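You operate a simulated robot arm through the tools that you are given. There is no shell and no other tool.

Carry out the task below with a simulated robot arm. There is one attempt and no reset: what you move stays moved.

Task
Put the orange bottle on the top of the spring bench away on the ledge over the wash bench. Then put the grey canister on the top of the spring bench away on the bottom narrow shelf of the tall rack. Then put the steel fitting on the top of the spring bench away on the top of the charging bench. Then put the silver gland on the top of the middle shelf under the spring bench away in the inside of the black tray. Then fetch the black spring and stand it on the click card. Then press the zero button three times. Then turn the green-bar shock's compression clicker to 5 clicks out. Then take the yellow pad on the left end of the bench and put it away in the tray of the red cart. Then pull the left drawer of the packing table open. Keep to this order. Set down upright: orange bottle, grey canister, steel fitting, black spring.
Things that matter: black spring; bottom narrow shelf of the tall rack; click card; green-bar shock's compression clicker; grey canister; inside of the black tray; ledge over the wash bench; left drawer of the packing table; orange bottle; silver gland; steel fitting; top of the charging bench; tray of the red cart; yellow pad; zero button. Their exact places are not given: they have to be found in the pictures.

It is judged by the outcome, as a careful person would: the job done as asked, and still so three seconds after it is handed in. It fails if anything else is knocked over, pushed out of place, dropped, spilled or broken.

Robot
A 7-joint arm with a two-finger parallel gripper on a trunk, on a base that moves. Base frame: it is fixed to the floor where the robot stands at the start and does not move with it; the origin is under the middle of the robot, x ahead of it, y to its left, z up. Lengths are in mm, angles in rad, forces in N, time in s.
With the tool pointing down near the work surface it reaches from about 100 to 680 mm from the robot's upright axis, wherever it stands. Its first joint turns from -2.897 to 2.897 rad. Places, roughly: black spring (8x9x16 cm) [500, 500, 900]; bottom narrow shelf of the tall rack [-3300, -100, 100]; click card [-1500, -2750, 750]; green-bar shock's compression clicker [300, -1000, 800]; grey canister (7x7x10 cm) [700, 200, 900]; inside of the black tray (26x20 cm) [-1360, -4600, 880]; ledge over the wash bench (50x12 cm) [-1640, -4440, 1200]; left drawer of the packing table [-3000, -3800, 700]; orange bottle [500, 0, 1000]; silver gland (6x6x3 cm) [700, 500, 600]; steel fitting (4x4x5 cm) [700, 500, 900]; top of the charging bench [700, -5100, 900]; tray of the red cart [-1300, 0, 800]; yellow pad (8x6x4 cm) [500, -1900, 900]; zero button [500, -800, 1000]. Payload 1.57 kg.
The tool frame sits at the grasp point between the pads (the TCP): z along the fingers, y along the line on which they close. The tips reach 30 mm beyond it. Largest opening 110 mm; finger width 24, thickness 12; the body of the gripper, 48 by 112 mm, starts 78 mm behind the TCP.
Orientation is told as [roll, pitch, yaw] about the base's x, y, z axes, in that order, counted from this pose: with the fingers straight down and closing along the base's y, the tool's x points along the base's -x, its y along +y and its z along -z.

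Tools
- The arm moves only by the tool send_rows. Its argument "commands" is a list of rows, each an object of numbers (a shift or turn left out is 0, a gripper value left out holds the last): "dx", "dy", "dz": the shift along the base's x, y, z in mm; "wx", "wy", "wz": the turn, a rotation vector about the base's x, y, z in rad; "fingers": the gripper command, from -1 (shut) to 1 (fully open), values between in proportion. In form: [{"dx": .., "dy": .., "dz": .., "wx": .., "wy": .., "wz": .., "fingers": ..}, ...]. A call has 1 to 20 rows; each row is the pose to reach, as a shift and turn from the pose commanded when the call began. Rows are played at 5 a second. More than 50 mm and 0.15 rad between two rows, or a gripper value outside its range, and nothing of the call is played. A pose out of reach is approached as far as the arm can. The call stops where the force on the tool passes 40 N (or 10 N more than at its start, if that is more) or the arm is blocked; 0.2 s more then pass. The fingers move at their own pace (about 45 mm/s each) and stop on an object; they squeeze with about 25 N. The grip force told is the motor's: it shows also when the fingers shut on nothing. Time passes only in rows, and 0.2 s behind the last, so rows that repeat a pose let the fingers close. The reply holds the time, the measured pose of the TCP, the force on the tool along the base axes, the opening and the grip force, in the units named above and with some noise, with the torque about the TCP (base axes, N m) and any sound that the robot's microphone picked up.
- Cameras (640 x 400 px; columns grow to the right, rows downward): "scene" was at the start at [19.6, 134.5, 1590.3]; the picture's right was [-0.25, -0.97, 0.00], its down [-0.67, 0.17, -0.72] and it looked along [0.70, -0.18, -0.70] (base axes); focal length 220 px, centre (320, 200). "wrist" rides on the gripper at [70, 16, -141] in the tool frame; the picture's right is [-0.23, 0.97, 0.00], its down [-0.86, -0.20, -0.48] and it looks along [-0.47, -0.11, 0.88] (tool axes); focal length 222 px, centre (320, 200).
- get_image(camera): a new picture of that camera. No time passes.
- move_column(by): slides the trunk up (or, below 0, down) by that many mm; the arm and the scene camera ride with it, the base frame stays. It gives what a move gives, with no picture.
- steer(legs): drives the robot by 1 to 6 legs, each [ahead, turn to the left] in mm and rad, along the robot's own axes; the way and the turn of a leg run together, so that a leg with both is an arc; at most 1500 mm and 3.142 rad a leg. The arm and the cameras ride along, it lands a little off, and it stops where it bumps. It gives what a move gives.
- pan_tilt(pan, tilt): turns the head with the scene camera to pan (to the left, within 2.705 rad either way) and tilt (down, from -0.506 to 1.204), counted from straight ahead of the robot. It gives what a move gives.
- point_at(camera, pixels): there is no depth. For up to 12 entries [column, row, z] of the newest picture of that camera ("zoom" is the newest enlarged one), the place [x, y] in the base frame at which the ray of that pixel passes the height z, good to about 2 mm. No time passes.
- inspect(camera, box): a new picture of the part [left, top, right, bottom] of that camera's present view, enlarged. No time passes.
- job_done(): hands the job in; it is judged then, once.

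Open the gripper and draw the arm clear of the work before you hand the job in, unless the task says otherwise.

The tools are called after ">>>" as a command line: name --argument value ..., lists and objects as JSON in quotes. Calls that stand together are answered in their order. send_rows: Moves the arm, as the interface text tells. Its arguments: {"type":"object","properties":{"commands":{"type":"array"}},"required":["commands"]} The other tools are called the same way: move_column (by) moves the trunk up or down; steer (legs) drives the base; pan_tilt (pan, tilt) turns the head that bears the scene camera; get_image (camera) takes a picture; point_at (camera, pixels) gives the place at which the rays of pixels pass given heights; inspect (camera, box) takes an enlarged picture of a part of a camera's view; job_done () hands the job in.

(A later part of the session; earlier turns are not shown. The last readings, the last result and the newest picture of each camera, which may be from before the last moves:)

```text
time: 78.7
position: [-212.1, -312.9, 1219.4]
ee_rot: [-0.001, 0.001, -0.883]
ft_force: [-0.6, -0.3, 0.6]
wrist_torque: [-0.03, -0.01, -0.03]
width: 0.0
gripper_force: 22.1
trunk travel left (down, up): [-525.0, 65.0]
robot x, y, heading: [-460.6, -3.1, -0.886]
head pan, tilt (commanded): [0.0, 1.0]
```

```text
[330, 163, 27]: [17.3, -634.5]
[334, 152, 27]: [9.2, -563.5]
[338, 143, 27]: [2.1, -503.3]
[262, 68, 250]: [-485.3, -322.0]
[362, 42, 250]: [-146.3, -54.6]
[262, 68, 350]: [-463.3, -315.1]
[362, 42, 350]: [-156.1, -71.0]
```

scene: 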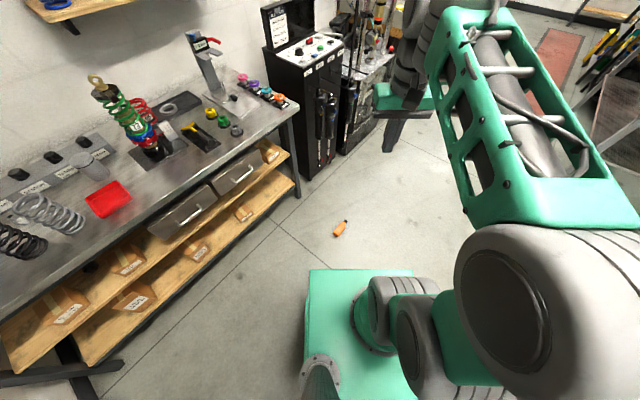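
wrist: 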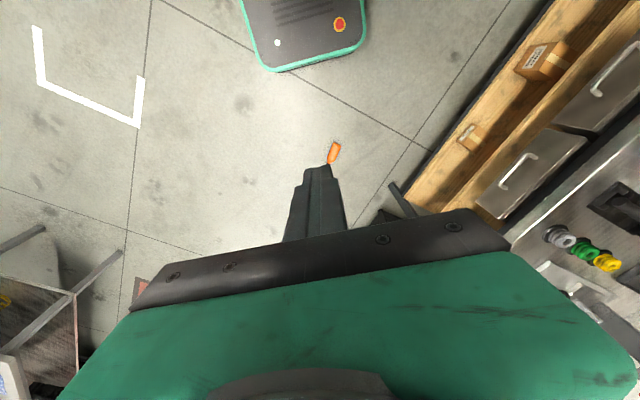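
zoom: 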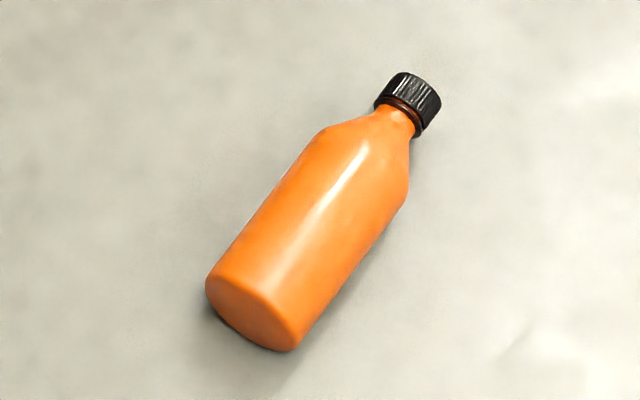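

The bottle's body centre is near (6,−545), and my base front is 234 mm ahead of the axis. I drive 200 mm nearer, open the fingers, and lower the trunk.

>>> steer --legs '[[195, 0.03]]'

>>> move_column --by -520

>>> get_image --camera "scene"

>>> get_image --camera "wrist"

```text
time: 80.3
position: [-71.8, -455.9, 1218.3]
ee_rot: [-0.001, 0.0, -0.846]
ft_force: [0.2, -0.5, -0.2]
wrist_torque: [0.02, 0.02, 0.01]
width: 0.0
gripper_force: 21.7
trunk travel left (down, up): [-525.0, 65.0]
robot x, y, heading: [-331.7, -153.3, -0.848]
head pan, tilt (commanded): [0.0, 1.0]
```

```text
refused: -520 is not a number from -400 to 400
```

```text
taken
```

scene: 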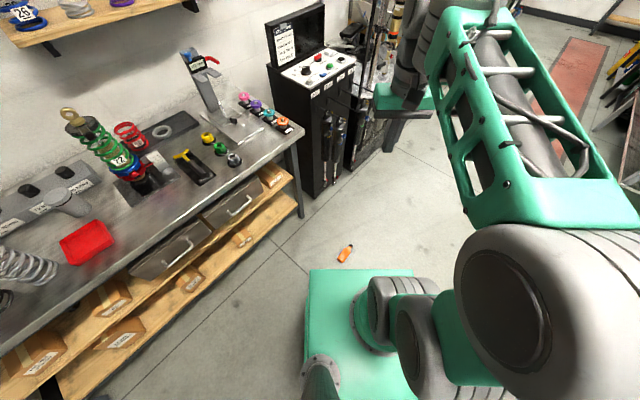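

```text
taken
```

wrist: 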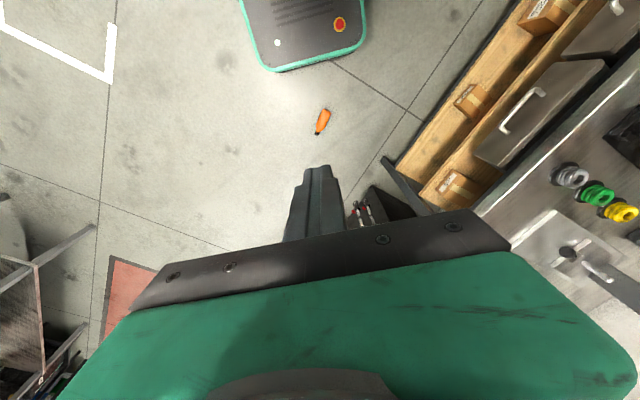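

The column takes at most 400 at a time. I lower it in two steps.

>>> move_column --by -400

>>> move_column --by -100

>>> send_rows --commands '[{"fingers": 1, "wz": -0.14}, {"wz": -0.28}, {"wz": -0.42}, {"wz": -0.56}, {"wz": -0.7}, {"wz": -0.72}, {"wz": -0.72}]'

>>> get_image --camera "wrist"

>>> get_image --camera "scene"

```text
time: 84.2
position: [-71.2, -456.8, 818.0]
ee_rot: [-0.001, 0.001, -0.845]
ft_force: [-0.7, 0.6, 1.0]
wrist_torque: [0.03, -0.02, -0.02]
width: 0.2
gripper_force: 21.4
trunk travel left (down, up): [-125.0, 465.0]
robot x, y, heading: [-328.4, -152.1, -0.848]
head pan, tilt (commanded): [0.0, 1.0]
```

```text
time: 85.5
position: [-72.6, -456.9, 718.6]
ee_rot: [0.002, 0.002, -0.847]
ft_force: [-0.2, -0.1, -0.2]
wrist_torque: [-0.02, -0.01, 0.0]
width: 0.2
gripper_force: 21.1
trunk travel left (down, up): [-25.0, 565.0]
robot x, y, heading: [-332.8, -158.5, -0.846]
head pan, tilt (commanded): [0.0, 1.0]
```

```text
time: 87.1
position: [-72.6, -456.2, 719.9]
ee_rot: [0.002, 0.001, -1.567]
ft_force: [0.3, 0.6, 0.3]
wrist_torque: [0.01, -0.01, 0.03]
width: 110.1
gripper_force: 0.1
trunk travel left (down, up): [-25.0, 565.0]
robot x, y, heading: [-331.5, -154.7, -0.843]
head pan, tilt (commanded): [0.0, 1.0]
```

```text
taken
```

wrist: 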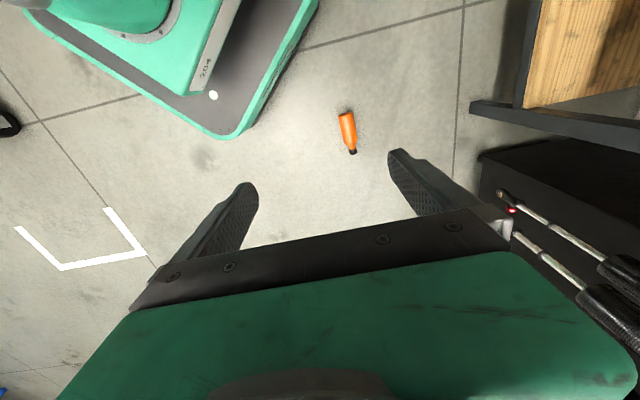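

```text
taken
```

scene: 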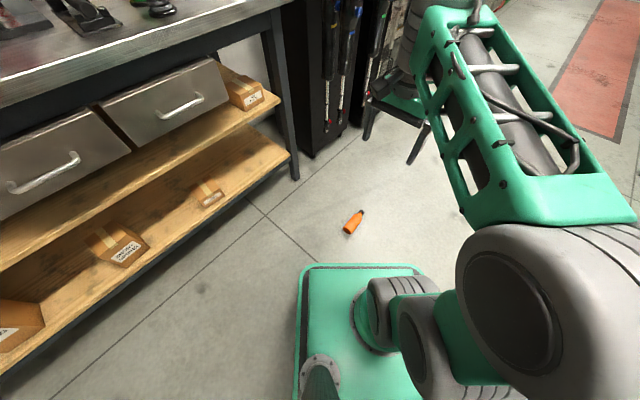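

The base is well clear. I measure the bottle through the enlarged wrist view.

>>> inspect --camera "wrist" --box '[307, 107, 387, 157]'

>>> point_at --camera "zoom" --pixels '[[320, 200, 27]]'

```text
8.00 times, centred on (347, 132) of wrist
```

zoom: 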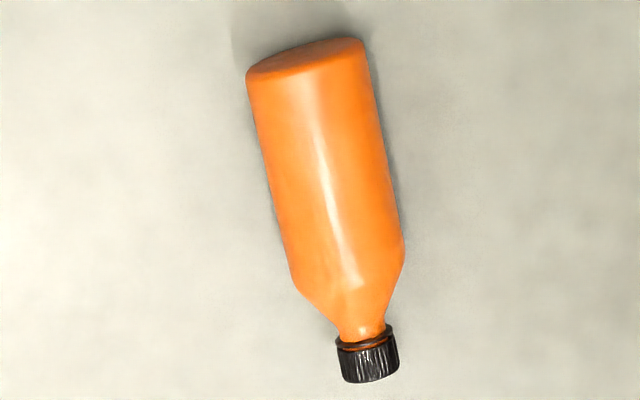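

```text
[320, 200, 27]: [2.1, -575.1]
```

I take the axis points of the bottle at its centre height.

>>> point_at --camera "zoom" --pixels '[[306, 72, 27], [348, 268, 27], [368, 355, 27], [300, 50, 27], [248, 85, 27], [363, 60, 27], [270, 180, 27], [385, 160, 27]]'

```text
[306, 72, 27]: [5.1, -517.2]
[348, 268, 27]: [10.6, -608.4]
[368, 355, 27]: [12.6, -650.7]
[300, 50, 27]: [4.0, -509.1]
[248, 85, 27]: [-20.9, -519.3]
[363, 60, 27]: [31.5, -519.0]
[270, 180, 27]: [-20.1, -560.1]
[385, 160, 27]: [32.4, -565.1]
```

The axis runs (5,−510)→(12.6,−650). I align the tool's yaw (+0.05) and move above the body point (8,−570), descending to z≈150 first.

>>> send_rows --commands '[{"dx": 27, "dy": -38, "wz": 0.05}, {"dx": 54, "dy": -76, "wz": 0.05}, {"dx": 81, "dy": -113.5, "wz": 0.05}, {"dx": 81, "dy": -113.5, "dz": -50, "wz": 0.05}, {"dx": 81, "dy": -113.5, "dz": -100, "wz": 0.05}, {"dx": 81, "dy": -113.5, "dz": -150, "wz": 0.05}, {"dx": 81, "dy": -113.5, "dz": -200, "wz": 0.05}, {"dx": 81, "dy": -113.5, "dz": -250, "wz": 0.05}, {"dx": 81, "dy": -113.5, "dz": -300, "wz": 0.05}, {"dx": 81, "dy": -113.5, "dz": -350, "wz": 0.05}, {"dx": 81, "dy": -113.5, "dz": -400, "wz": 0.05}, {"dx": 81, "dy": -113.5, "dz": -450, "wz": 0.05}, {"dx": 81, "dy": -113.5, "dz": -500, "wz": 0.05}, {"dx": 81, "dy": -113.5, "dz": -540, "wz": 0.05}, {"dx": 81, "dy": -113.5, "dz": -570, "wz": 0.05}, {"dx": 81, "dy": -113.5, "dz": -570, "wz": 0.05}]'

>>> get_image --camera "wrist"

>>> get_image --camera "scene"

```text
time: 90.5
position: [6.4, -572.4, 148.4]
ee_rot: [0.0, -0.001, -1.517]
ft_force: [0.5, 0.1, 1.3]
wrist_torque: [-0.01, 0.01, -0.06]
width: 109.8
gripper_force: 0.0
trunk travel left (down, up): [-25.0, 565.0]
robot x, y, heading: [-331.4, -154.7, -0.845]
head pan, tilt (commanded): [0.0, 1.0]
```

```text
taken
```

wrist: 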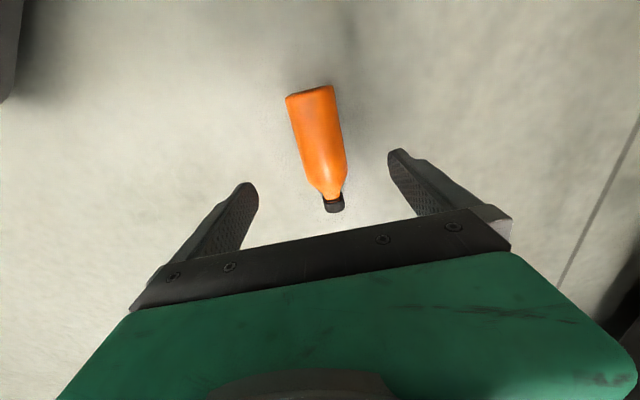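

```text
taken
```

scene: 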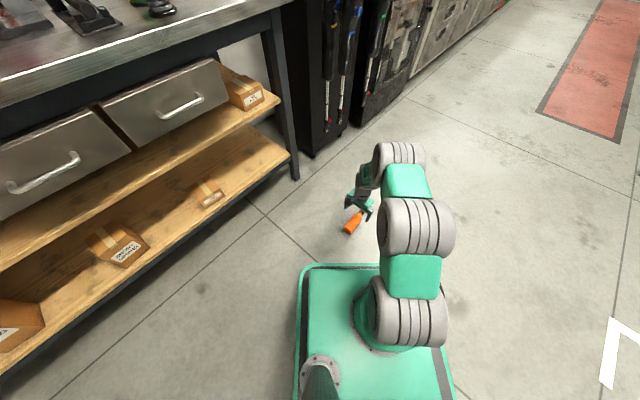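

I refine with this nearer view before the last descent.

>>> point_at --camera "wrist" --pixels '[[289, 103, 27], [333, 93, 27], [303, 150, 27], [344, 145, 27], [335, 207, 27], [311, 90, 27]]'

```text
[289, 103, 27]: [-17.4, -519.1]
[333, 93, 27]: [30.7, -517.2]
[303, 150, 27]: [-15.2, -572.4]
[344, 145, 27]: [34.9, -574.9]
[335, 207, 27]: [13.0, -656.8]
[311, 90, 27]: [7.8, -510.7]
```

The body's centre at y≈−573 is x≈9. I go down to z≈37 and close.

>>> send_rows --commands '[{"dx": 3, "dz": -40}, {"dx": 3, "dz": -80}, {"dx": 3, "dz": -111}, {"dx": 3, "dz": -111}, {"dx": 3, "dz": -111, "fingers": -1}, {"dx": 3, "dz": -111}, {"dx": 3, "dz": -111}, {"dx": 3, "dz": -111}, {"dx": 3, "dz": -111}, {"dx": 3, "dz": -111}]'

>>> get_image --camera "wrist"

```text
time: 92.7
position: [12.5, -569.9, 35.2]
ee_rot: [0.0, -0.001, -1.517]
ft_force: [0.3, 0.3, -0.1]
wrist_torque: [-0.01, 0.0, -0.02]
width: 52.4
gripper_force: 25.5
trunk travel left (down, up): [-25.0, 565.0]
robot x, y, heading: [-331.9, -155.3, -0.845]
head pan, tilt (commanded): [0.0, 1.0]
```

```text
taken
```

wrist: 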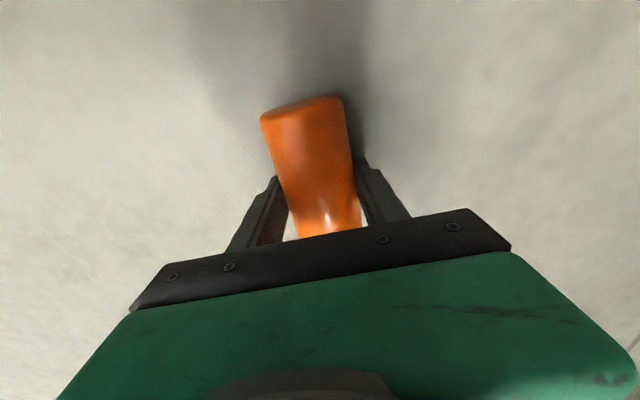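

Held at 52.4 mm across the body's straight part. I lift it, then raise the trunk.

>>> send_rows --commands '[{"dz": 20}, {"dz": 60}, {"dz": 110}, {"dz": 160}, {"dz": 210}, {"dz": 260}, {"dz": 310}, {"dz": 360}, {"dz": 360}]'

>>> move_column --by 400

>>> get_image --camera "wrist"

>>> get_image --camera "scene"

```text
time: 94.7
position: [13.1, -567.0, 393.3]
ee_rot: [0.001, 0.0, -1.516]
ft_force: [0.5, -0.4, -1.9]
wrist_torque: [0.02, -0.02, 0.0]
width: 52.2
gripper_force: 25.0
trunk travel left (down, up): [-25.0, 565.0]
robot x, y, heading: [-333.2, -152.0, -0.846]
head pan, tilt (commanded): [0.0, 1.0]
```

```text
time: 98.5
position: [13.3, -567.8, 793.9]
ee_rot: [-0.001, 0.001, -1.517]
ft_force: [-0.3, -0.1, -1.6]
wrist_torque: [0.02, 0.04, 0.0]
width: 52.5
gripper_force: 24.7
trunk travel left (down, up): [-425.0, 165.0]
robot x, y, heading: [-329.2, -152.6, -0.845]
head pan, tilt (commanded): [0.0, 1.0]
```

```text
taken
```

wrist: 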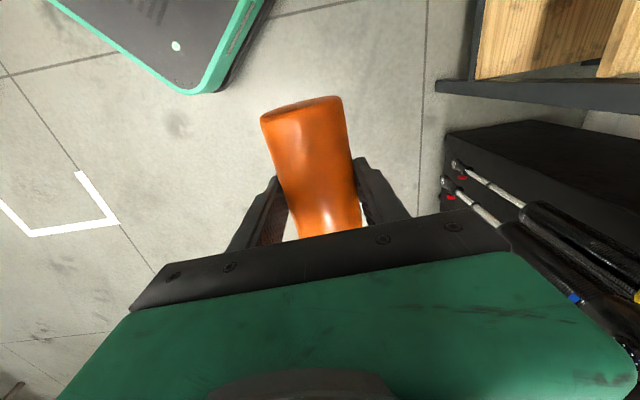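

```text
taken
```

scene: 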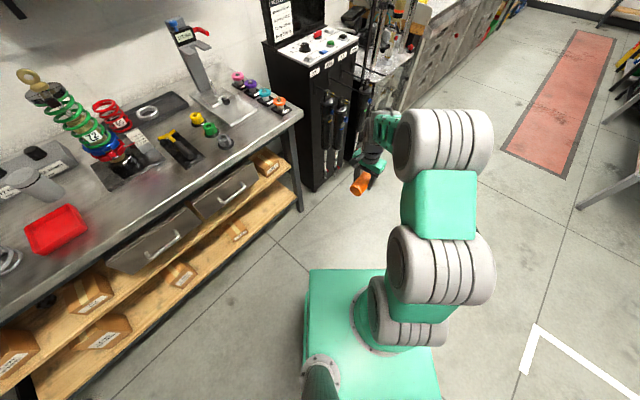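

The bottle hangs with its base toward the robot side. I raise the trunk fully and turn the tool's yaw back in line with the robot while drawing slightly in.

>>> move_column --by 160

>>> send_rows --commands '[{"dx": -5, "dy": 10, "dz": 40, "wz": 0.13}, {"dx": -10, "dy": 20, "dz": 80, "wz": 0.26}, {"dx": -15, "dy": 30, "dz": 120, "wz": 0.39}, {"dx": -20, "dy": 40, "dz": 150, "wz": 0.52}, {"dx": -20, "dy": 40, "dz": 150, "wz": 0.65}, {"dx": -20, "dy": 40, "dz": 150, "wz": 0.67}, {"dx": -20, "dy": 40, "dz": 150, "wz": 0.67}]'

>>> get_image --camera "scene"

```text
time: 100.3
position: [12.8, -567.9, 953.6]
ee_rot: [-0.001, 0.002, -1.518]
ft_force: [-0.2, 0.4, -1.7]
wrist_torque: [0.04, -0.03, -0.01]
width: 52.6
gripper_force: 24.6
trunk travel left (down, up): [-585.0, 5.0]
robot x, y, heading: [-330.9, -154.8, -0.843]
head pan, tilt (commanded): [0.0, 1.0]
```

```text
time: 101.9
position: [-6.9, -528.1, 1105.8]
ee_rot: [0.001, 0.001, -0.845]
ft_force: [-0.4, 0.4, -2.4]
wrist_torque: [-0.02, 0.0, 0.02]
width: 52.6
gripper_force: 25.2
trunk travel left (down, up): [-585.0, 5.0]
robot x, y, heading: [-331.5, -152.1, -0.846]
head pan, tilt (commanded): [0.0, 1.0]
```

```text
taken
```

scene: 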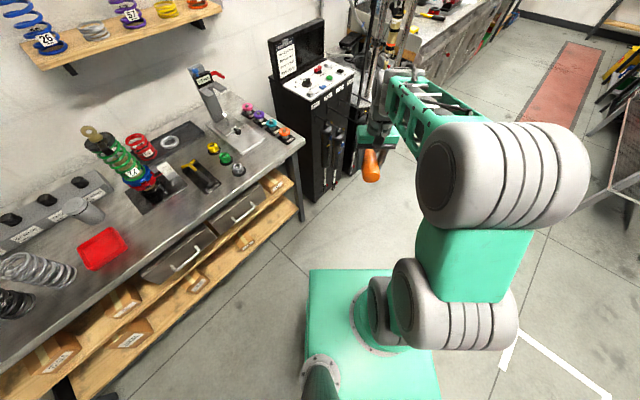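

Now I pitch the tool up to horizontal about its own heading so the bottle stands upright, moving 50 mm forward for elbow room.

>>> send_rows --commands '[{"dx": 4, "dy": -4, "wx": -0.107, "wy": -0.095}, {"dx": 8, "dy": -8, "wx": -0.214, "wy": -0.19}, {"dx": 12, "dy": -12, "wx": -0.321, "wy": -0.285}, {"dx": 16, "dy": -16, "wx": -0.428, "wy": -0.38}, {"dx": 20, "dy": -20, "wx": -0.535, "wy": -0.475}, {"dx": 24, "dy": -24, "wx": -0.641, "wy": -0.569}, {"dx": 28, "dy": -28, "wx": -0.748, "wy": -0.664}, {"dx": 32, "dy": -32, "wx": -0.855, "wy": -0.759}, {"dx": 34, "dy": -36, "wx": -0.962, "wy": -0.854}, {"dx": 34, "dy": -38, "wx": -1.069, "wy": -0.949}, {"dx": 34, "dy": -38, "wx": -1.175, "wy": -1.043}, {"dx": 34, "dy": -38, "wx": -1.175, "wy": -1.043}]'

>>> get_image --camera "scene"

>>> get_image --camera "wrist"

```text
time: 104.5
position: [26.2, -564.9, 1101.6]
ee_rot: [1.967, -1.57, -2.812]
ft_force: [-0.1, 0.9, -1.3]
wrist_torque: [0.02, 0.02, -0.04]
width: 52.5
gripper_force: 25.3
trunk travel left (down, up): [-585.0, 5.0]
robot x, y, heading: [-331.7, -153.1, -0.849]
head pan, tilt (commanded): [0.0, 1.0]
```

```text
taken
```

scene: 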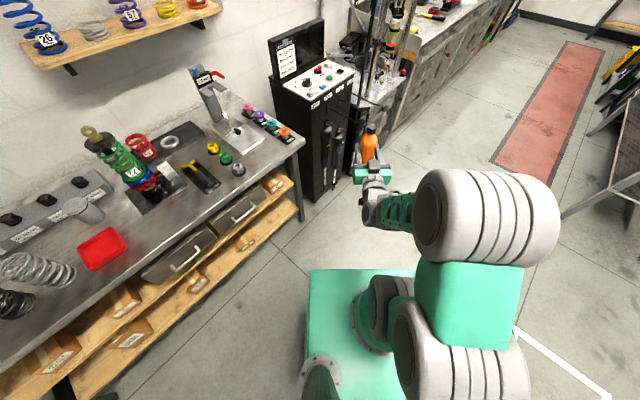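

```text
taken
```

wrist: 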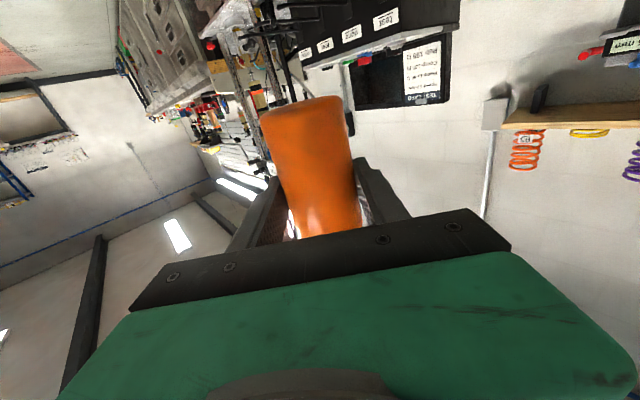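

The bottle now stands upright in the horizontal grip. I test a very small drive leg first and check whether the bottle moves in the fingers.

>>> steer --legs '[[-100, 0]]'

>>> get_image --camera "wrist"

>>> steer --legs '[[0, -0.1]]'

>>> get_image --camera "wrist"

```text
time: 105.7
position: [-40.7, -488.0, 1104.1]
ee_rot: [2.034, -1.569, -2.878]
ft_force: [0.5, 0.1, -2.2]
wrist_torque: [0.03, -0.01, -0.02]
width: 52.6
gripper_force: 25.0
trunk travel left (down, up): [-585.0, 5.0]
robot x, y, heading: [-398.2, -77.9, -0.847]
head pan, tilt (commanded): [0.0, 1.0]
```

```text
taken
```

wrist: 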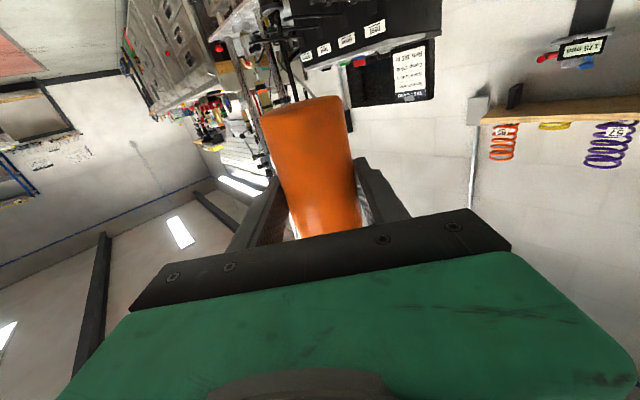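

```text
time: 106.6
position: [-82.6, -522.1, 1102.9]
ee_rot: [1.356, -1.569, -2.298]
ft_force: [0.1, 1.0, -1.7]
wrist_torque: [-0.01, 0.0, 0.01]
width: 52.4
gripper_force: 25.3
trunk travel left (down, up): [-585.0, 5.0]
robot x, y, heading: [-397.4, -80.4, -0.952]
head pan, tilt (commanded): [0.0, 1.0]
```

```text
taken
```

wrist: 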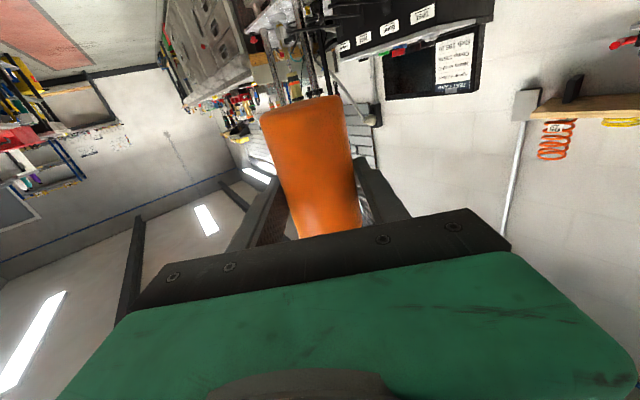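

No slip seen (bottle corner stays at (262,112)). I continue turning in modest steps toward the aisle.

>>> steer --legs '[[0, -0.3]]'

>>> inspect --camera "wrist" --box '[220, 80, 420, 260]'

>>> steer --legs '[[0, -0.32]]'

>>> inspect --camera "wrist" --box '[220, 80, 420, 260]'

```text
time: 108.0
position: [-228.9, -596.4, 1103.4]
ee_rot: [1.132, -1.57, -2.378]
ft_force: [-0.8, 0.7, -1.5]
wrist_torque: [0.01, 0.01, -0.03]
width: 52.4
gripper_force: 24.7
trunk travel left (down, up): [-585.0, 5.0]
robot x, y, heading: [-398.9, -77.4, -1.247]
head pan, tilt (commanded): [0.0, 1.0]
```

```text
2.22 times, centred on (320, 170) of wrist
```

zoom: 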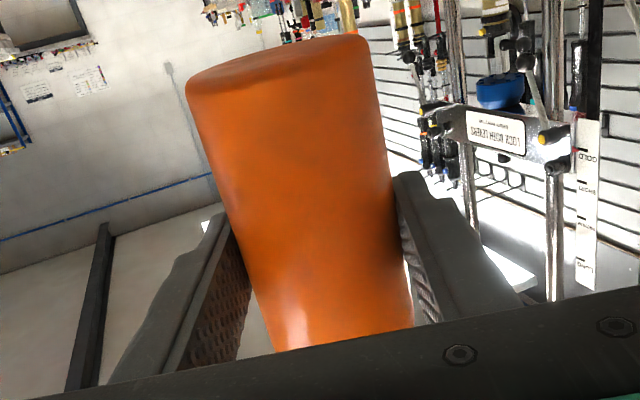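

```text
time: 109.4
position: [-399.6, -623.0, 1103.2]
ee_rot: [0.945, -1.569, -2.511]
ft_force: [-0.7, -0.7, -1.8]
wrist_torque: [0.05, 0.02, -0.01]
width: 52.6
gripper_force: 24.8
trunk travel left (down, up): [-585.0, 5.0]
robot x, y, heading: [-396.6, -75.5, -1.563]
head pan, tilt (commanded): [0.0, 1.0]
```

```text
2.22 times, centred on (320, 170) of wrist
```

zoom: 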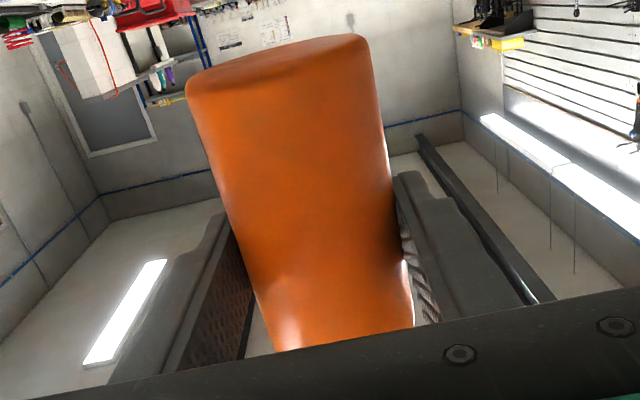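

The bottle is steady (same corners at (185,85) and (365,35) of the enlarged view). I drive down the aisle in moderate legs.

>>> steer --legs '[[600, -0.01]]'

>>> inspect --camera "wrist" --box '[220, 80, 420, 260]'

>>> steer --legs '[[900, 0]]'

>>> inspect --camera "wrist" --box '[220, 80, 420, 260]'

```text
time: 112.9
position: [-405.0, -1235.4, 1102.4]
ee_rot: [0.799, -1.569, -2.371]
ft_force: [0.1, 0.0, -1.8]
wrist_torque: [0.02, 0.02, -0.01]
width: 52.5
gripper_force: 24.5
trunk travel left (down, up): [-585.0, 5.0]
robot x, y, heading: [-400.1, -691.7, -1.568]
head pan, tilt (commanded): [0.0, 1.0]
```

```text
2.22 times, centred on (320, 170) of wrist
```

zoom: 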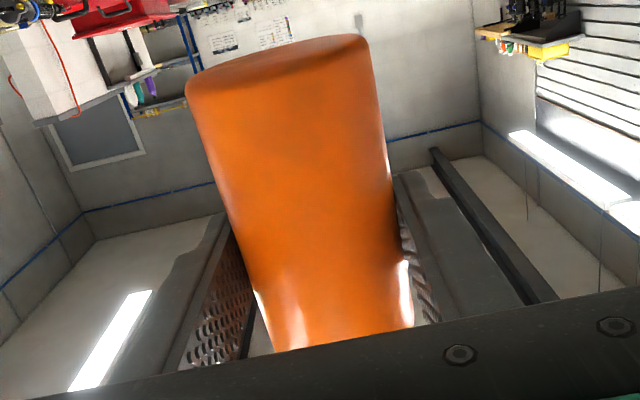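

```text
time: 117.6
position: [-410.1, -2139.6, 1102.5]
ee_rot: [0.767, -1.57, -2.342]
ft_force: [-0.4, -0.7, -2.3]
wrist_torque: [0.04, 0.01, -0.01]
width: 52.4
gripper_force: 24.8
trunk travel left (down, up): [-585.0, 5.0]
robot x, y, heading: [-401.5, -1593.7, -1.573]
head pan, tilt (commanded): [0.0, 1.0]
```

```text
2.22 times, centred on (320, 170) of wrist
```

zoom: 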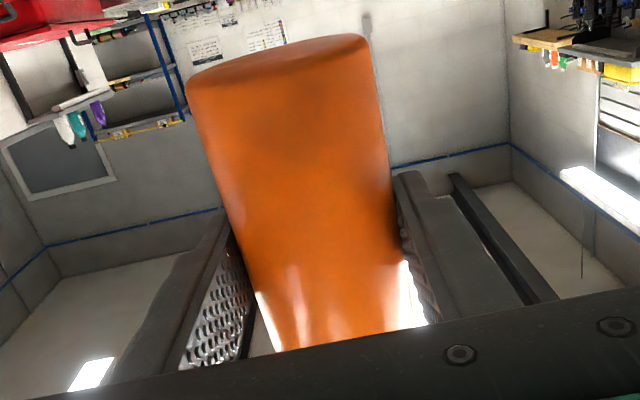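

Still steady. I drive on to about y=−3600 and then look ahead.

>>> steer --legs '[[1000, 0], [1000, 0]]'

>>> pan_tilt --pan -0.8 --tilt 0.6

>>> get_image --camera "scene"

>>> inspect --camera "wrist" --box '[220, 80, 420, 260]'

```text
time: 127.5
position: [-412.9, -4129.5, 1103.5]
ee_rot: [0.728, -1.567, -2.305]
ft_force: [0.0, 0.2, -1.6]
wrist_torque: [0.0, -0.02, 0.0]
width: 52.5
gripper_force: 25.0
trunk travel left (down, up): [-585.0, 5.0]
robot x, y, heading: [-409.7, -3585.6, -1.581]
head pan, tilt (commanded): [0.0, 1.0]
```

```text
time: 128.7
position: [-413.2, -4129.7, 1101.9]
ee_rot: [0.723, -1.567, -2.298]
ft_force: [-0.2, 0.1, -2.0]
wrist_torque: [0.04, 0.02, 0.0]
width: 52.4
gripper_force: 25.0
trunk travel left (down, up): [-585.0, 5.0]
robot x, y, heading: [-404.1, -3581.1, -1.574]
head pan, tilt (commanded): [-0.799, 0.6]
```

```text
taken
```

scene: 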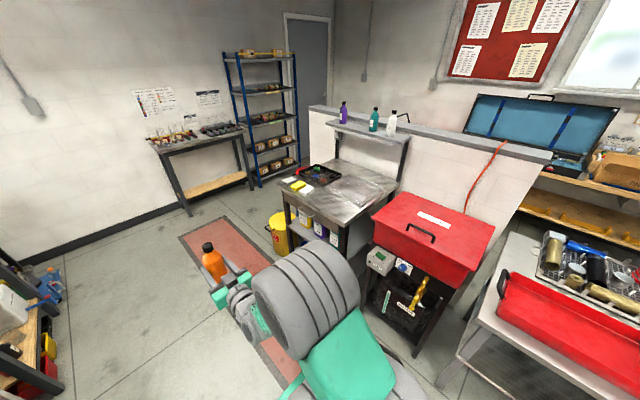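

```text
2.22 times, centred on (320, 170) of wrist
```

zoom: 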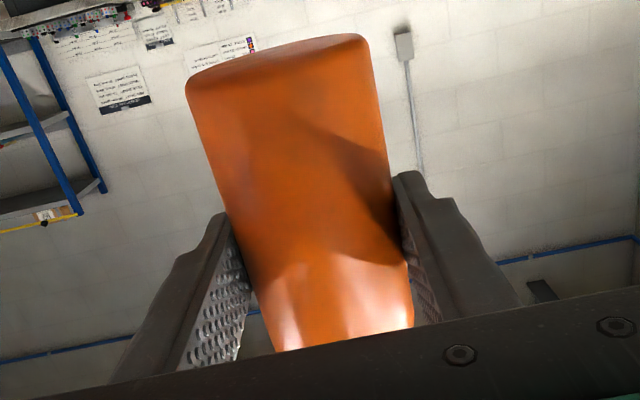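

Now a clear view: wash bench with black tray at (318,172), ledge with purple, teal and white bottles at (343–392,115), a yellow bucket at (278,232). I enlarge and measure.

>>> inspect --camera "scene" --box '[240, 90, 440, 215]'

>>> point_at --camera "zoom" --pixels '[[272, 127, 1200], [274, 112, 1200], [500, 155, 1200], [540, 152, 1200], [328, 113, 1200], [428, 130, 1200], [483, 142, 1200]]'

>>> point_at --camera "zoom" --pixels '[[125, 300, 880], [350, 380, 880], [140, 290, 880], [240, 230, 880], [335, 275, 880], [245, 303, 880], [500, 285, 880]]'

>>> point_at --camera "scene" --pixels '[[292, 256, 0], [274, 250, 0], [300, 232, 0], [361, 322, 0], [420, 358, 0], [340, 285, 0], [176, 201, 0], [250, 190, 0], [191, 216, 0]]'

```text
3.20 times, centred on (340, 152) of scene
```

zoom: 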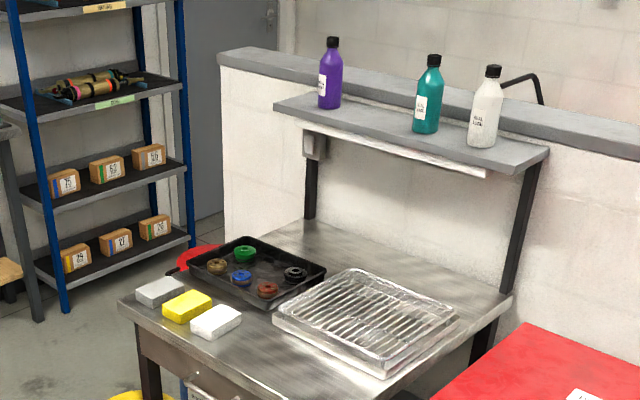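

```text
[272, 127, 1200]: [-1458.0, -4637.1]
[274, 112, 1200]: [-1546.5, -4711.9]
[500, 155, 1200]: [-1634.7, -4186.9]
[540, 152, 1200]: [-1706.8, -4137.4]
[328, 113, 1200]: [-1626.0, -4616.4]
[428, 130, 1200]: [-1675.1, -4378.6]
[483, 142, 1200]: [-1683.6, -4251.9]
```

```text
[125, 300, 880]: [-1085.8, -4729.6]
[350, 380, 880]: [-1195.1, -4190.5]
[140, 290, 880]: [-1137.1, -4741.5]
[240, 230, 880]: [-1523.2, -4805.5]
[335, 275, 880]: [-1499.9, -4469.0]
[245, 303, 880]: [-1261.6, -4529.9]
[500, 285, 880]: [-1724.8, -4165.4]
```

```text
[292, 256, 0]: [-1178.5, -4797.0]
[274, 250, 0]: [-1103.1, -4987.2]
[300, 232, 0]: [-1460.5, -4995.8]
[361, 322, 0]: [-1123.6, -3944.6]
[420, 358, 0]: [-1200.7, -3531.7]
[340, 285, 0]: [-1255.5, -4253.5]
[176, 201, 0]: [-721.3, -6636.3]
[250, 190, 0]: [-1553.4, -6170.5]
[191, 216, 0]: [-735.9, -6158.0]
```

The gap between purple (y≈−4616) and teal (y≈−4379) is centred near y=−4498; bench front is x≈−1085. I drive to y≈−4500 and turn to face −x in steps.

>>> steer --legs '[[919, 0]]'

>>> steer --legs '[[0, -0.5]]'

>>> steer --legs '[[0, -0.5]]'

>>> steer --legs '[[0, -0.55]]'

>>> pan_tilt --pan 0.0 --tilt 0.5

>>> get_image --camera "scene"

>>> get_image --camera "wrist"

```text
time: 133.5
position: [-428.6, -5056.8, 1101.2]
ee_rot: [0.685, -1.568, -2.269]
ft_force: [0.1, 0.5, -1.9]
wrist_torque: [0.0, -0.01, 0.0]
width: 52.4
gripper_force: 25.5
trunk travel left (down, up): [-585.0, 5.0]
robot x, y, heading: [-412.9, -4511.9, -1.584]
head pan, tilt (commanded): [-0.799, 0.6]
```

```text
time: 135.3
position: [-687.5, -4983.7, 1101.6]
ee_rot: [0.676, -1.569, -2.76]
ft_force: [-0.3, 0.1, -2.4]
wrist_torque: [0.03, 0.03, 0.0]
width: 52.7
gripper_force: 25.2
trunk travel left (down, up): [-585.0, 5.0]
robot x, y, heading: [-417.9, -4513.6, -2.091]
head pan, tilt (commanded): [-0.799, 0.6]
```

```text
time: 137.2
position: [-882.8, -4791.8, 1101.9]
ee_rot: [0.621, -1.567, 3.067]
ft_force: [0.9, 0.5, -1.9]
wrist_torque: [0.02, -0.04, 0.0]
width: 52.2
gripper_force: 24.8
trunk travel left (down, up): [-585.0, 5.0]
robot x, y, heading: [-412.5, -4509.0, -2.599]
head pan, tilt (commanded): [-0.799, 0.6]
```

```text
time: 139.1
position: [-959.3, -4508.3, 1101.4]
ee_rot: [0.573, -1.568, 2.569]
ft_force: [0.4, 0.5, -1.8]
wrist_torque: [-0.01, 0.01, 0.02]
width: 52.5
gripper_force: 25.0
trunk travel left (down, up): [-585.0, 5.0]
robot x, y, heading: [-417.5, -4509.7, -3.14]
head pan, tilt (commanded): [-0.799, 0.6]
```

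```text
time: 140.2
position: [-959.9, -4509.5, 1101.4]
ee_rot: [0.536, -1.566, 2.609]
ft_force: [-0.1, -0.2, -2.6]
wrist_torque: [-0.03, -0.01, 0.02]
width: 52.5
gripper_force: 25.0
trunk travel left (down, up): [-585.0, 5.0]
robot x, y, heading: [-413.9, -4514.9, -3.141]
head pan, tilt (commanded): [0.0, 0.499]
```

```text
taken
```

scene: 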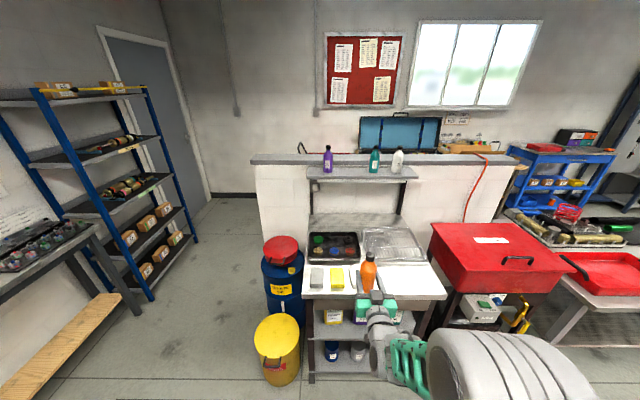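

```text
taken
```

wrist: 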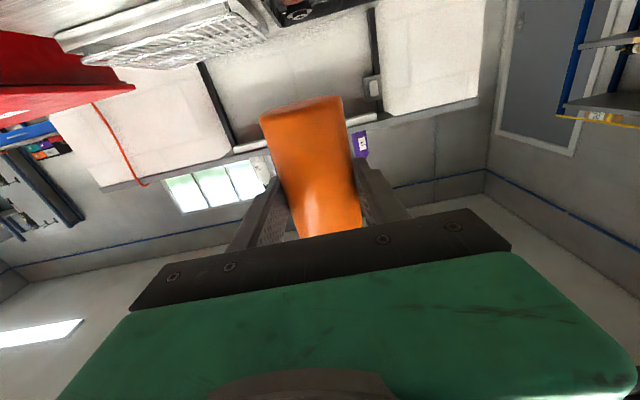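

Facing the ledge squarely now; ledge spans (308–416,165–178). I enlarge and measure the ledge and bottles from here.

>>> inspect --camera "scene" --box '[290, 130, 430, 217]'

>>> point_at --camera "zoom" --pixels '[[320, 200, 1200]]'

```text
4.57 times, centred on (360, 174) of scene
```

zoom: 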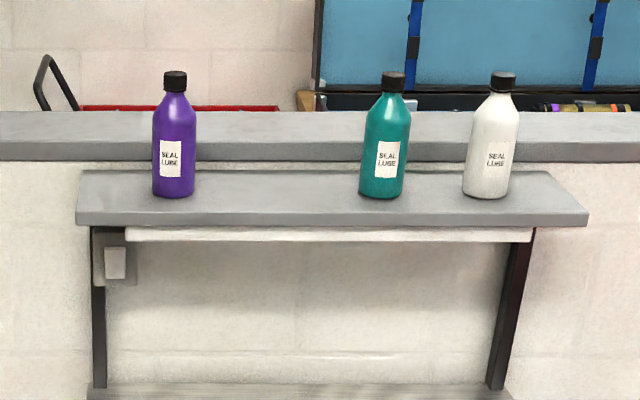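

```text
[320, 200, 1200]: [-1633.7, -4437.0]
```

I take the ledge's corners and the bottle bases at z≈1200.

>>> point_at --camera "zoom" --pixels '[[76, 212, 1200], [588, 212, 1200], [82, 171, 1200], [547, 171, 1200], [174, 187, 1200], [382, 187, 1200], [486, 188, 1200], [278, 190, 1200], [278, 211, 1200], [278, 171, 1200]]'

>>> point_at --camera "zoom" --pixels '[[76, 212, 1180], [588, 212, 1180], [76, 212, 1220], [588, 212, 1220], [278, 211, 1180], [278, 211, 1220], [278, 171, 1180], [278, 171, 1220]]'

```text
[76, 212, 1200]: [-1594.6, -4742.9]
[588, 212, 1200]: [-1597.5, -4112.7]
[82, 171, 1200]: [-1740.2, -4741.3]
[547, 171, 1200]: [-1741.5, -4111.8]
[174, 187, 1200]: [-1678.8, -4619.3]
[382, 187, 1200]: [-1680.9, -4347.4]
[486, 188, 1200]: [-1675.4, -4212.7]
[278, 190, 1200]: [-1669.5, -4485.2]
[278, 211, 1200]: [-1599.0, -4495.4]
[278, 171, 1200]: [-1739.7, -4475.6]
```

```text
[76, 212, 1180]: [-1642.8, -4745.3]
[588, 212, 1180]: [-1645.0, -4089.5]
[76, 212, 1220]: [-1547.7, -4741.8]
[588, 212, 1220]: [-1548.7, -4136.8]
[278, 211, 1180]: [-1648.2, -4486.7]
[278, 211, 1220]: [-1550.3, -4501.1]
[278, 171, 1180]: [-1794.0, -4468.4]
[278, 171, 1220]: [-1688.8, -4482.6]
```

The ledge comes out at z≈1210, centre x≈−1645, free gap centre y≈−4483. I check the bench front and floor legs, then raise the bottle above ledge height.

>>> point_at --camera "scene" --pixels '[[312, 383, 0], [303, 298, 880], [446, 298, 880], [265, 380, 0], [299, 372, 0], [300, 298, 850], [425, 335, 0]]'

>>> send_rows --commands '[{"dz": 40}, {"dz": 80}, {"dz": 120}, {"dz": 160}, {"dz": 200}, {"dz": 215}, {"dz": 215}]'

>>> get_image --camera "scene"

```text
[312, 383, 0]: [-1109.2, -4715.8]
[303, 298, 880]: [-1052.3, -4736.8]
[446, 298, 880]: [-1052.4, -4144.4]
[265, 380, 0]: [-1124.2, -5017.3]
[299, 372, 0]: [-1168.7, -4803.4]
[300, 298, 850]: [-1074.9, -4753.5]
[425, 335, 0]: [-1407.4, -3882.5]
```

```text
time: 141.8
position: [-959.0, -4511.1, 1318.3]
ee_rot: [0.522, -1.568, 2.621]
ft_force: [0.1, -0.6, -2.5]
wrist_torque: [-0.01, -0.02, -0.02]
width: 52.6
gripper_force: 24.9
trunk travel left (down, up): [-585.0, 5.0]
robot x, y, heading: [-418.6, -4512.4, -3.143]
head pan, tilt (commanded): [0.0, 0.499]
```

```text
taken
```

scene: 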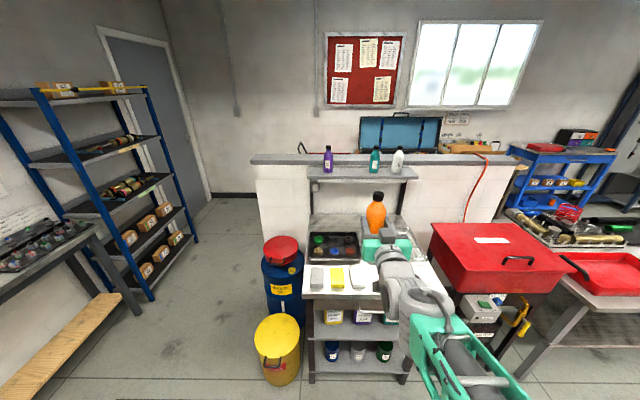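

The bench front is at x≈−1055. I drive 370 mm nearer, leaving a margin, with the bottle above ledge height.

>>> steer --legs '[[370, 0]]'

>>> get_image --camera "scene"

>>> get_image --camera "wrist"

```text
time: 144.2
position: [-1327.0, -4509.3, 1319.0]
ee_rot: [0.48, -1.566, 2.658]
ft_force: [-0.7, -0.4, -1.8]
wrist_torque: [-0.01, 0.0, -0.02]
width: 52.3
gripper_force: 25.4
trunk travel left (down, up): [-585.0, 5.0]
robot x, y, heading: [-783.8, -4509.6, 3.14]
head pan, tilt (commanded): [0.0, 0.499]
```

```text
taken
```

scene: 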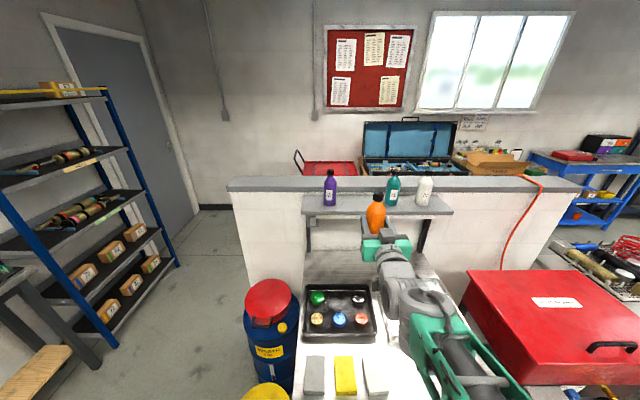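

```text
taken
```

wrist: 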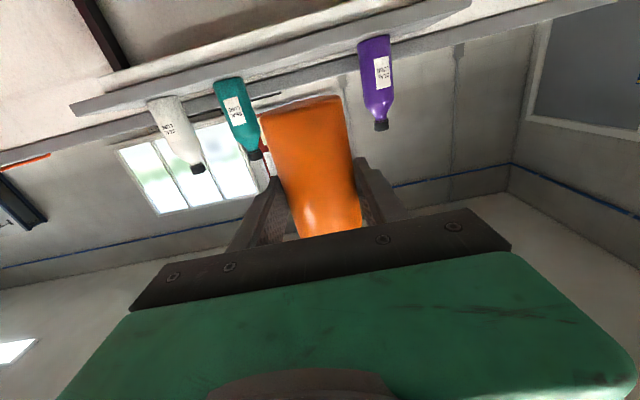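

I re-measure ledge and bottles from here for stereo.

>>> inspect --camera "scene" --box '[295, 155, 465, 261]'

>>> point_at --camera "zoom" --pixels '[[320, 200, 1210]]'

```text
3.76 times, centred on (380, 208) of scene
```

zoom: 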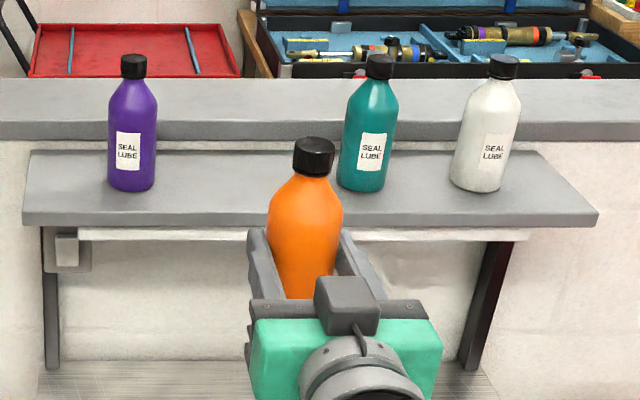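

```text
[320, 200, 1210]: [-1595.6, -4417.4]
```

I take the same points at two heights to solve for the ledge height against the earlier view.

>>> point_at --camera "zoom" --pixels '[[23, 212, 1200], [597, 212, 1200], [300, 212, 1200], [300, 151, 1200], [132, 180, 1200], [363, 180, 1200], [478, 181, 1200], [23, 212, 1220], [597, 212, 1220], [132, 180, 1220], [363, 180, 1220], [478, 181, 1220]]'

```text
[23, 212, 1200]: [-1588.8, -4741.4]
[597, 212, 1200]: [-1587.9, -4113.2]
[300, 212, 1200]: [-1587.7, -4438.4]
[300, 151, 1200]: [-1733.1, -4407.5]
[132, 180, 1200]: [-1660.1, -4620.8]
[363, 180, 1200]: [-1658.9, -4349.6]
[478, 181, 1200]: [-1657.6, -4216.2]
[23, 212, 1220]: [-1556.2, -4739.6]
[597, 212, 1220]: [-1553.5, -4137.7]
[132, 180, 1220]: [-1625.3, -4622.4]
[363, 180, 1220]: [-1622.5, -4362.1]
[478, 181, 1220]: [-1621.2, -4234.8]
```

The two views agree at ledge z≈1212, x from −1568 to −1710, gap centre y≈−4489. I extend the arm at this height over the ledge.

>>> send_rows --commands '[{"dx": -40, "dy": 10}, {"dx": -80, "dy": 20}, {"dx": -120, "dy": 20}, {"dx": -160, "dy": 20}, {"dx": -200, "dy": 20}, {"dx": -240, "dy": 20}, {"dx": -275, "dy": 20}, {"dx": -303, "dy": 20}, {"dx": -303, "dy": 20}]'

>>> inspect --camera "scene" --box '[295, 155, 465, 261]'

>>> get_image --camera "wrist"

```text
time: 146.2
position: [-1631.3, -4489.5, 1315.1]
ee_rot: [0.536, -1.568, 2.605]
ft_force: [1.0, 0.5, -1.8]
wrist_torque: [0.0, -0.01, -0.02]
width: 52.5
gripper_force: 25.2
trunk travel left (down, up): [-585.0, 5.0]
robot x, y, heading: [-783.5, -4512.5, 3.137]
head pan, tilt (commanded): [0.0, 0.499]
```

```text
3.76 times, centred on (380, 208) of scene
```

zoom: 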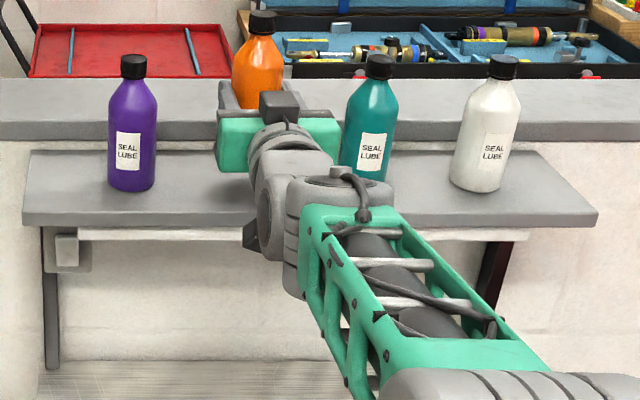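

```text
taken
```

wrist: 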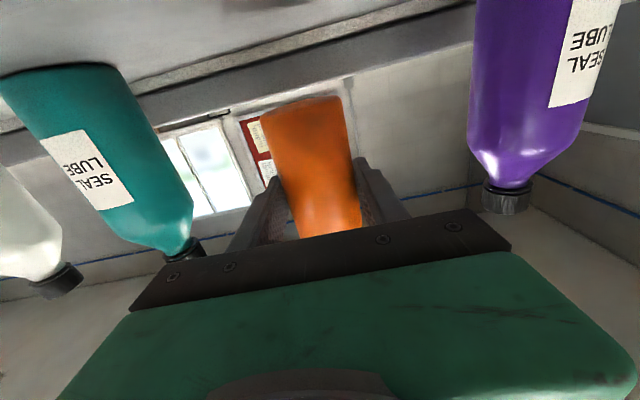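

The bottle is over the gap between purple and teal. I lower to just above the expected contact (TCP ≈1277).

>>> send_rows --commands '[{"dz": -15}, {"dz": -27}, {"dz": -36}, {"dz": -36}]'

>>> inspect --camera "wrist" --box '[220, 40, 420, 260]'

>>> inspect --camera "scene" --box '[295, 155, 465, 261]'

```text
time: 147.2
position: [-1631.6, -4489.2, 1280.3]
ee_rot: [0.493, -1.567, 2.647]
ft_force: [0.4, -0.1, -2.2]
wrist_torque: [-0.02, -0.03, -0.01]
width: 52.2
gripper_force: 24.9
trunk travel left (down, up): [-585.0, 5.0]
robot x, y, heading: [-782.8, -4510.7, 3.137]
head pan, tilt (commanded): [0.0, 0.499]
```

```text
1.82 times, centred on (320, 150) of wrist
```

zoom: 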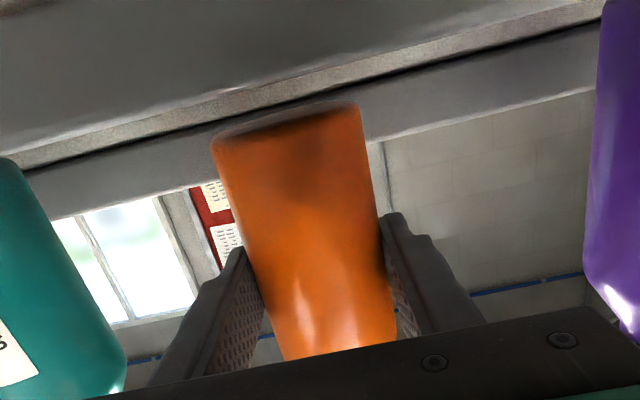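

```text
3.76 times, centred on (380, 208) of scene
```

zoom: 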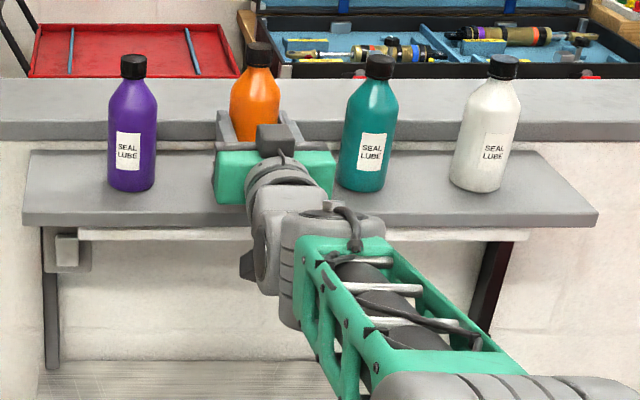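

The orange cap (row 45) is still ~11 px above its neighbours' caps (row 56), about 10 mm. I lower in 2 mm rows until the ledge takes the weight.

>>> send_rows --commands '[{"dz": -2}, {"dz": -4}, {"dz": -6}, {"dz": -7}, {"dz": -8}, {"dz": -8}]'

>>> inspect --camera "scene" --box '[295, 155, 465, 261]'

```text
time: 148.6
position: [-1632.1, -4489.3, 1272.6]
ee_rot: [0.513, -1.568, 2.627]
ft_force: [0.4, 0.0, -1.9]
wrist_torque: [0.01, -0.02, 0.0]
width: 52.3
gripper_force: 24.9
trunk travel left (down, up): [-585.0, 5.0]
robot x, y, heading: [-782.8, -4511.3, 3.135]
head pan, tilt (commanded): [0.0, 0.499]
```

```text
3.76 times, centred on (380, 208) of scene
```

zoom: 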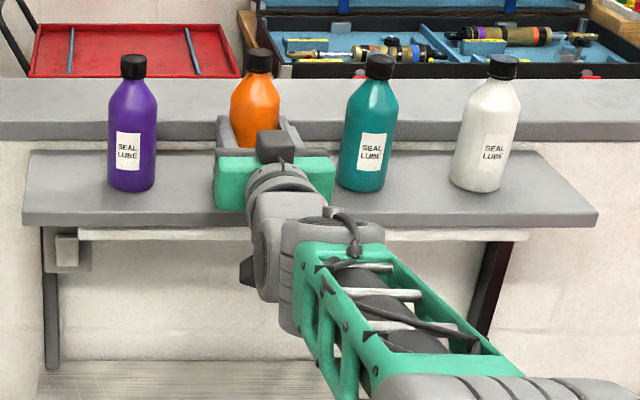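

Still carrying the weight (−1.9 N), cap at row 50. I lower on in 1–2 mm rows.

>>> send_rows --commands '[{"dz": -1.5}, {"dz": -3}, {"dz": -4}, {"dz": -5}, {"dz": -5}]'

>>> inspect --camera "wrist" --box '[220, 40, 420, 260]'

```text
time: 149.8
position: [-1631.5, -4488.4, 1269.9]
ee_rot: [0.857, -1.569, 2.28]
ft_force: [-1.5, 0.7, -0.1]
wrist_torque: [0.04, 0.08, 0.03]
width: 52.4
gripper_force: 25.0
trunk travel left (down, up): [-585.0, 5.0]
robot x, y, heading: [-785.4, -4513.7, 3.137]
head pan, tilt (commanded): [0.0, 0.499]
```

```text
1.82 times, centred on (320, 150) of wrist
```

zoom: 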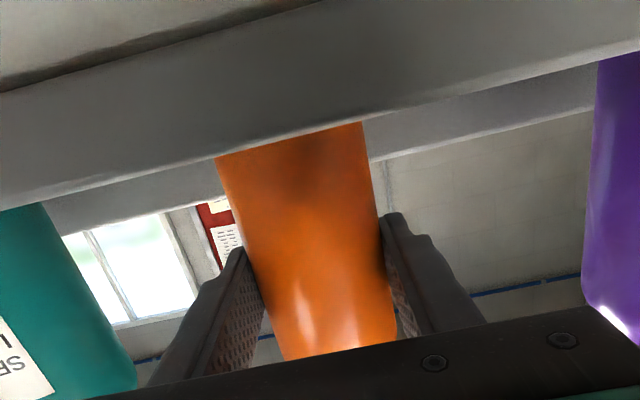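

The weight has gone from the tool (−0.1 N): the bottle has touched the ledge. I lower 1.5 mm more to seat it, then open partially.

>>> send_rows --commands '[{"dz": -1}, {"dz": -1.5}, {"dz": -1.5}]'

```text
time: 150.6
position: [-1629.8, -4487.8, 1269.6]
ee_rot: [2.038, -1.57, 1.101]
ft_force: [-3.2, -1.0, 7.4]
wrist_torque: [-0.01, 0.46, 0.07]
width: 52.7
gripper_force: 24.8
trunk travel left (down, up): [-585.0, 5.0]
robot x, y, heading: [-783.6, -4511.7, 3.14]
head pan, tilt (commanded): [0.0, 0.499]
```

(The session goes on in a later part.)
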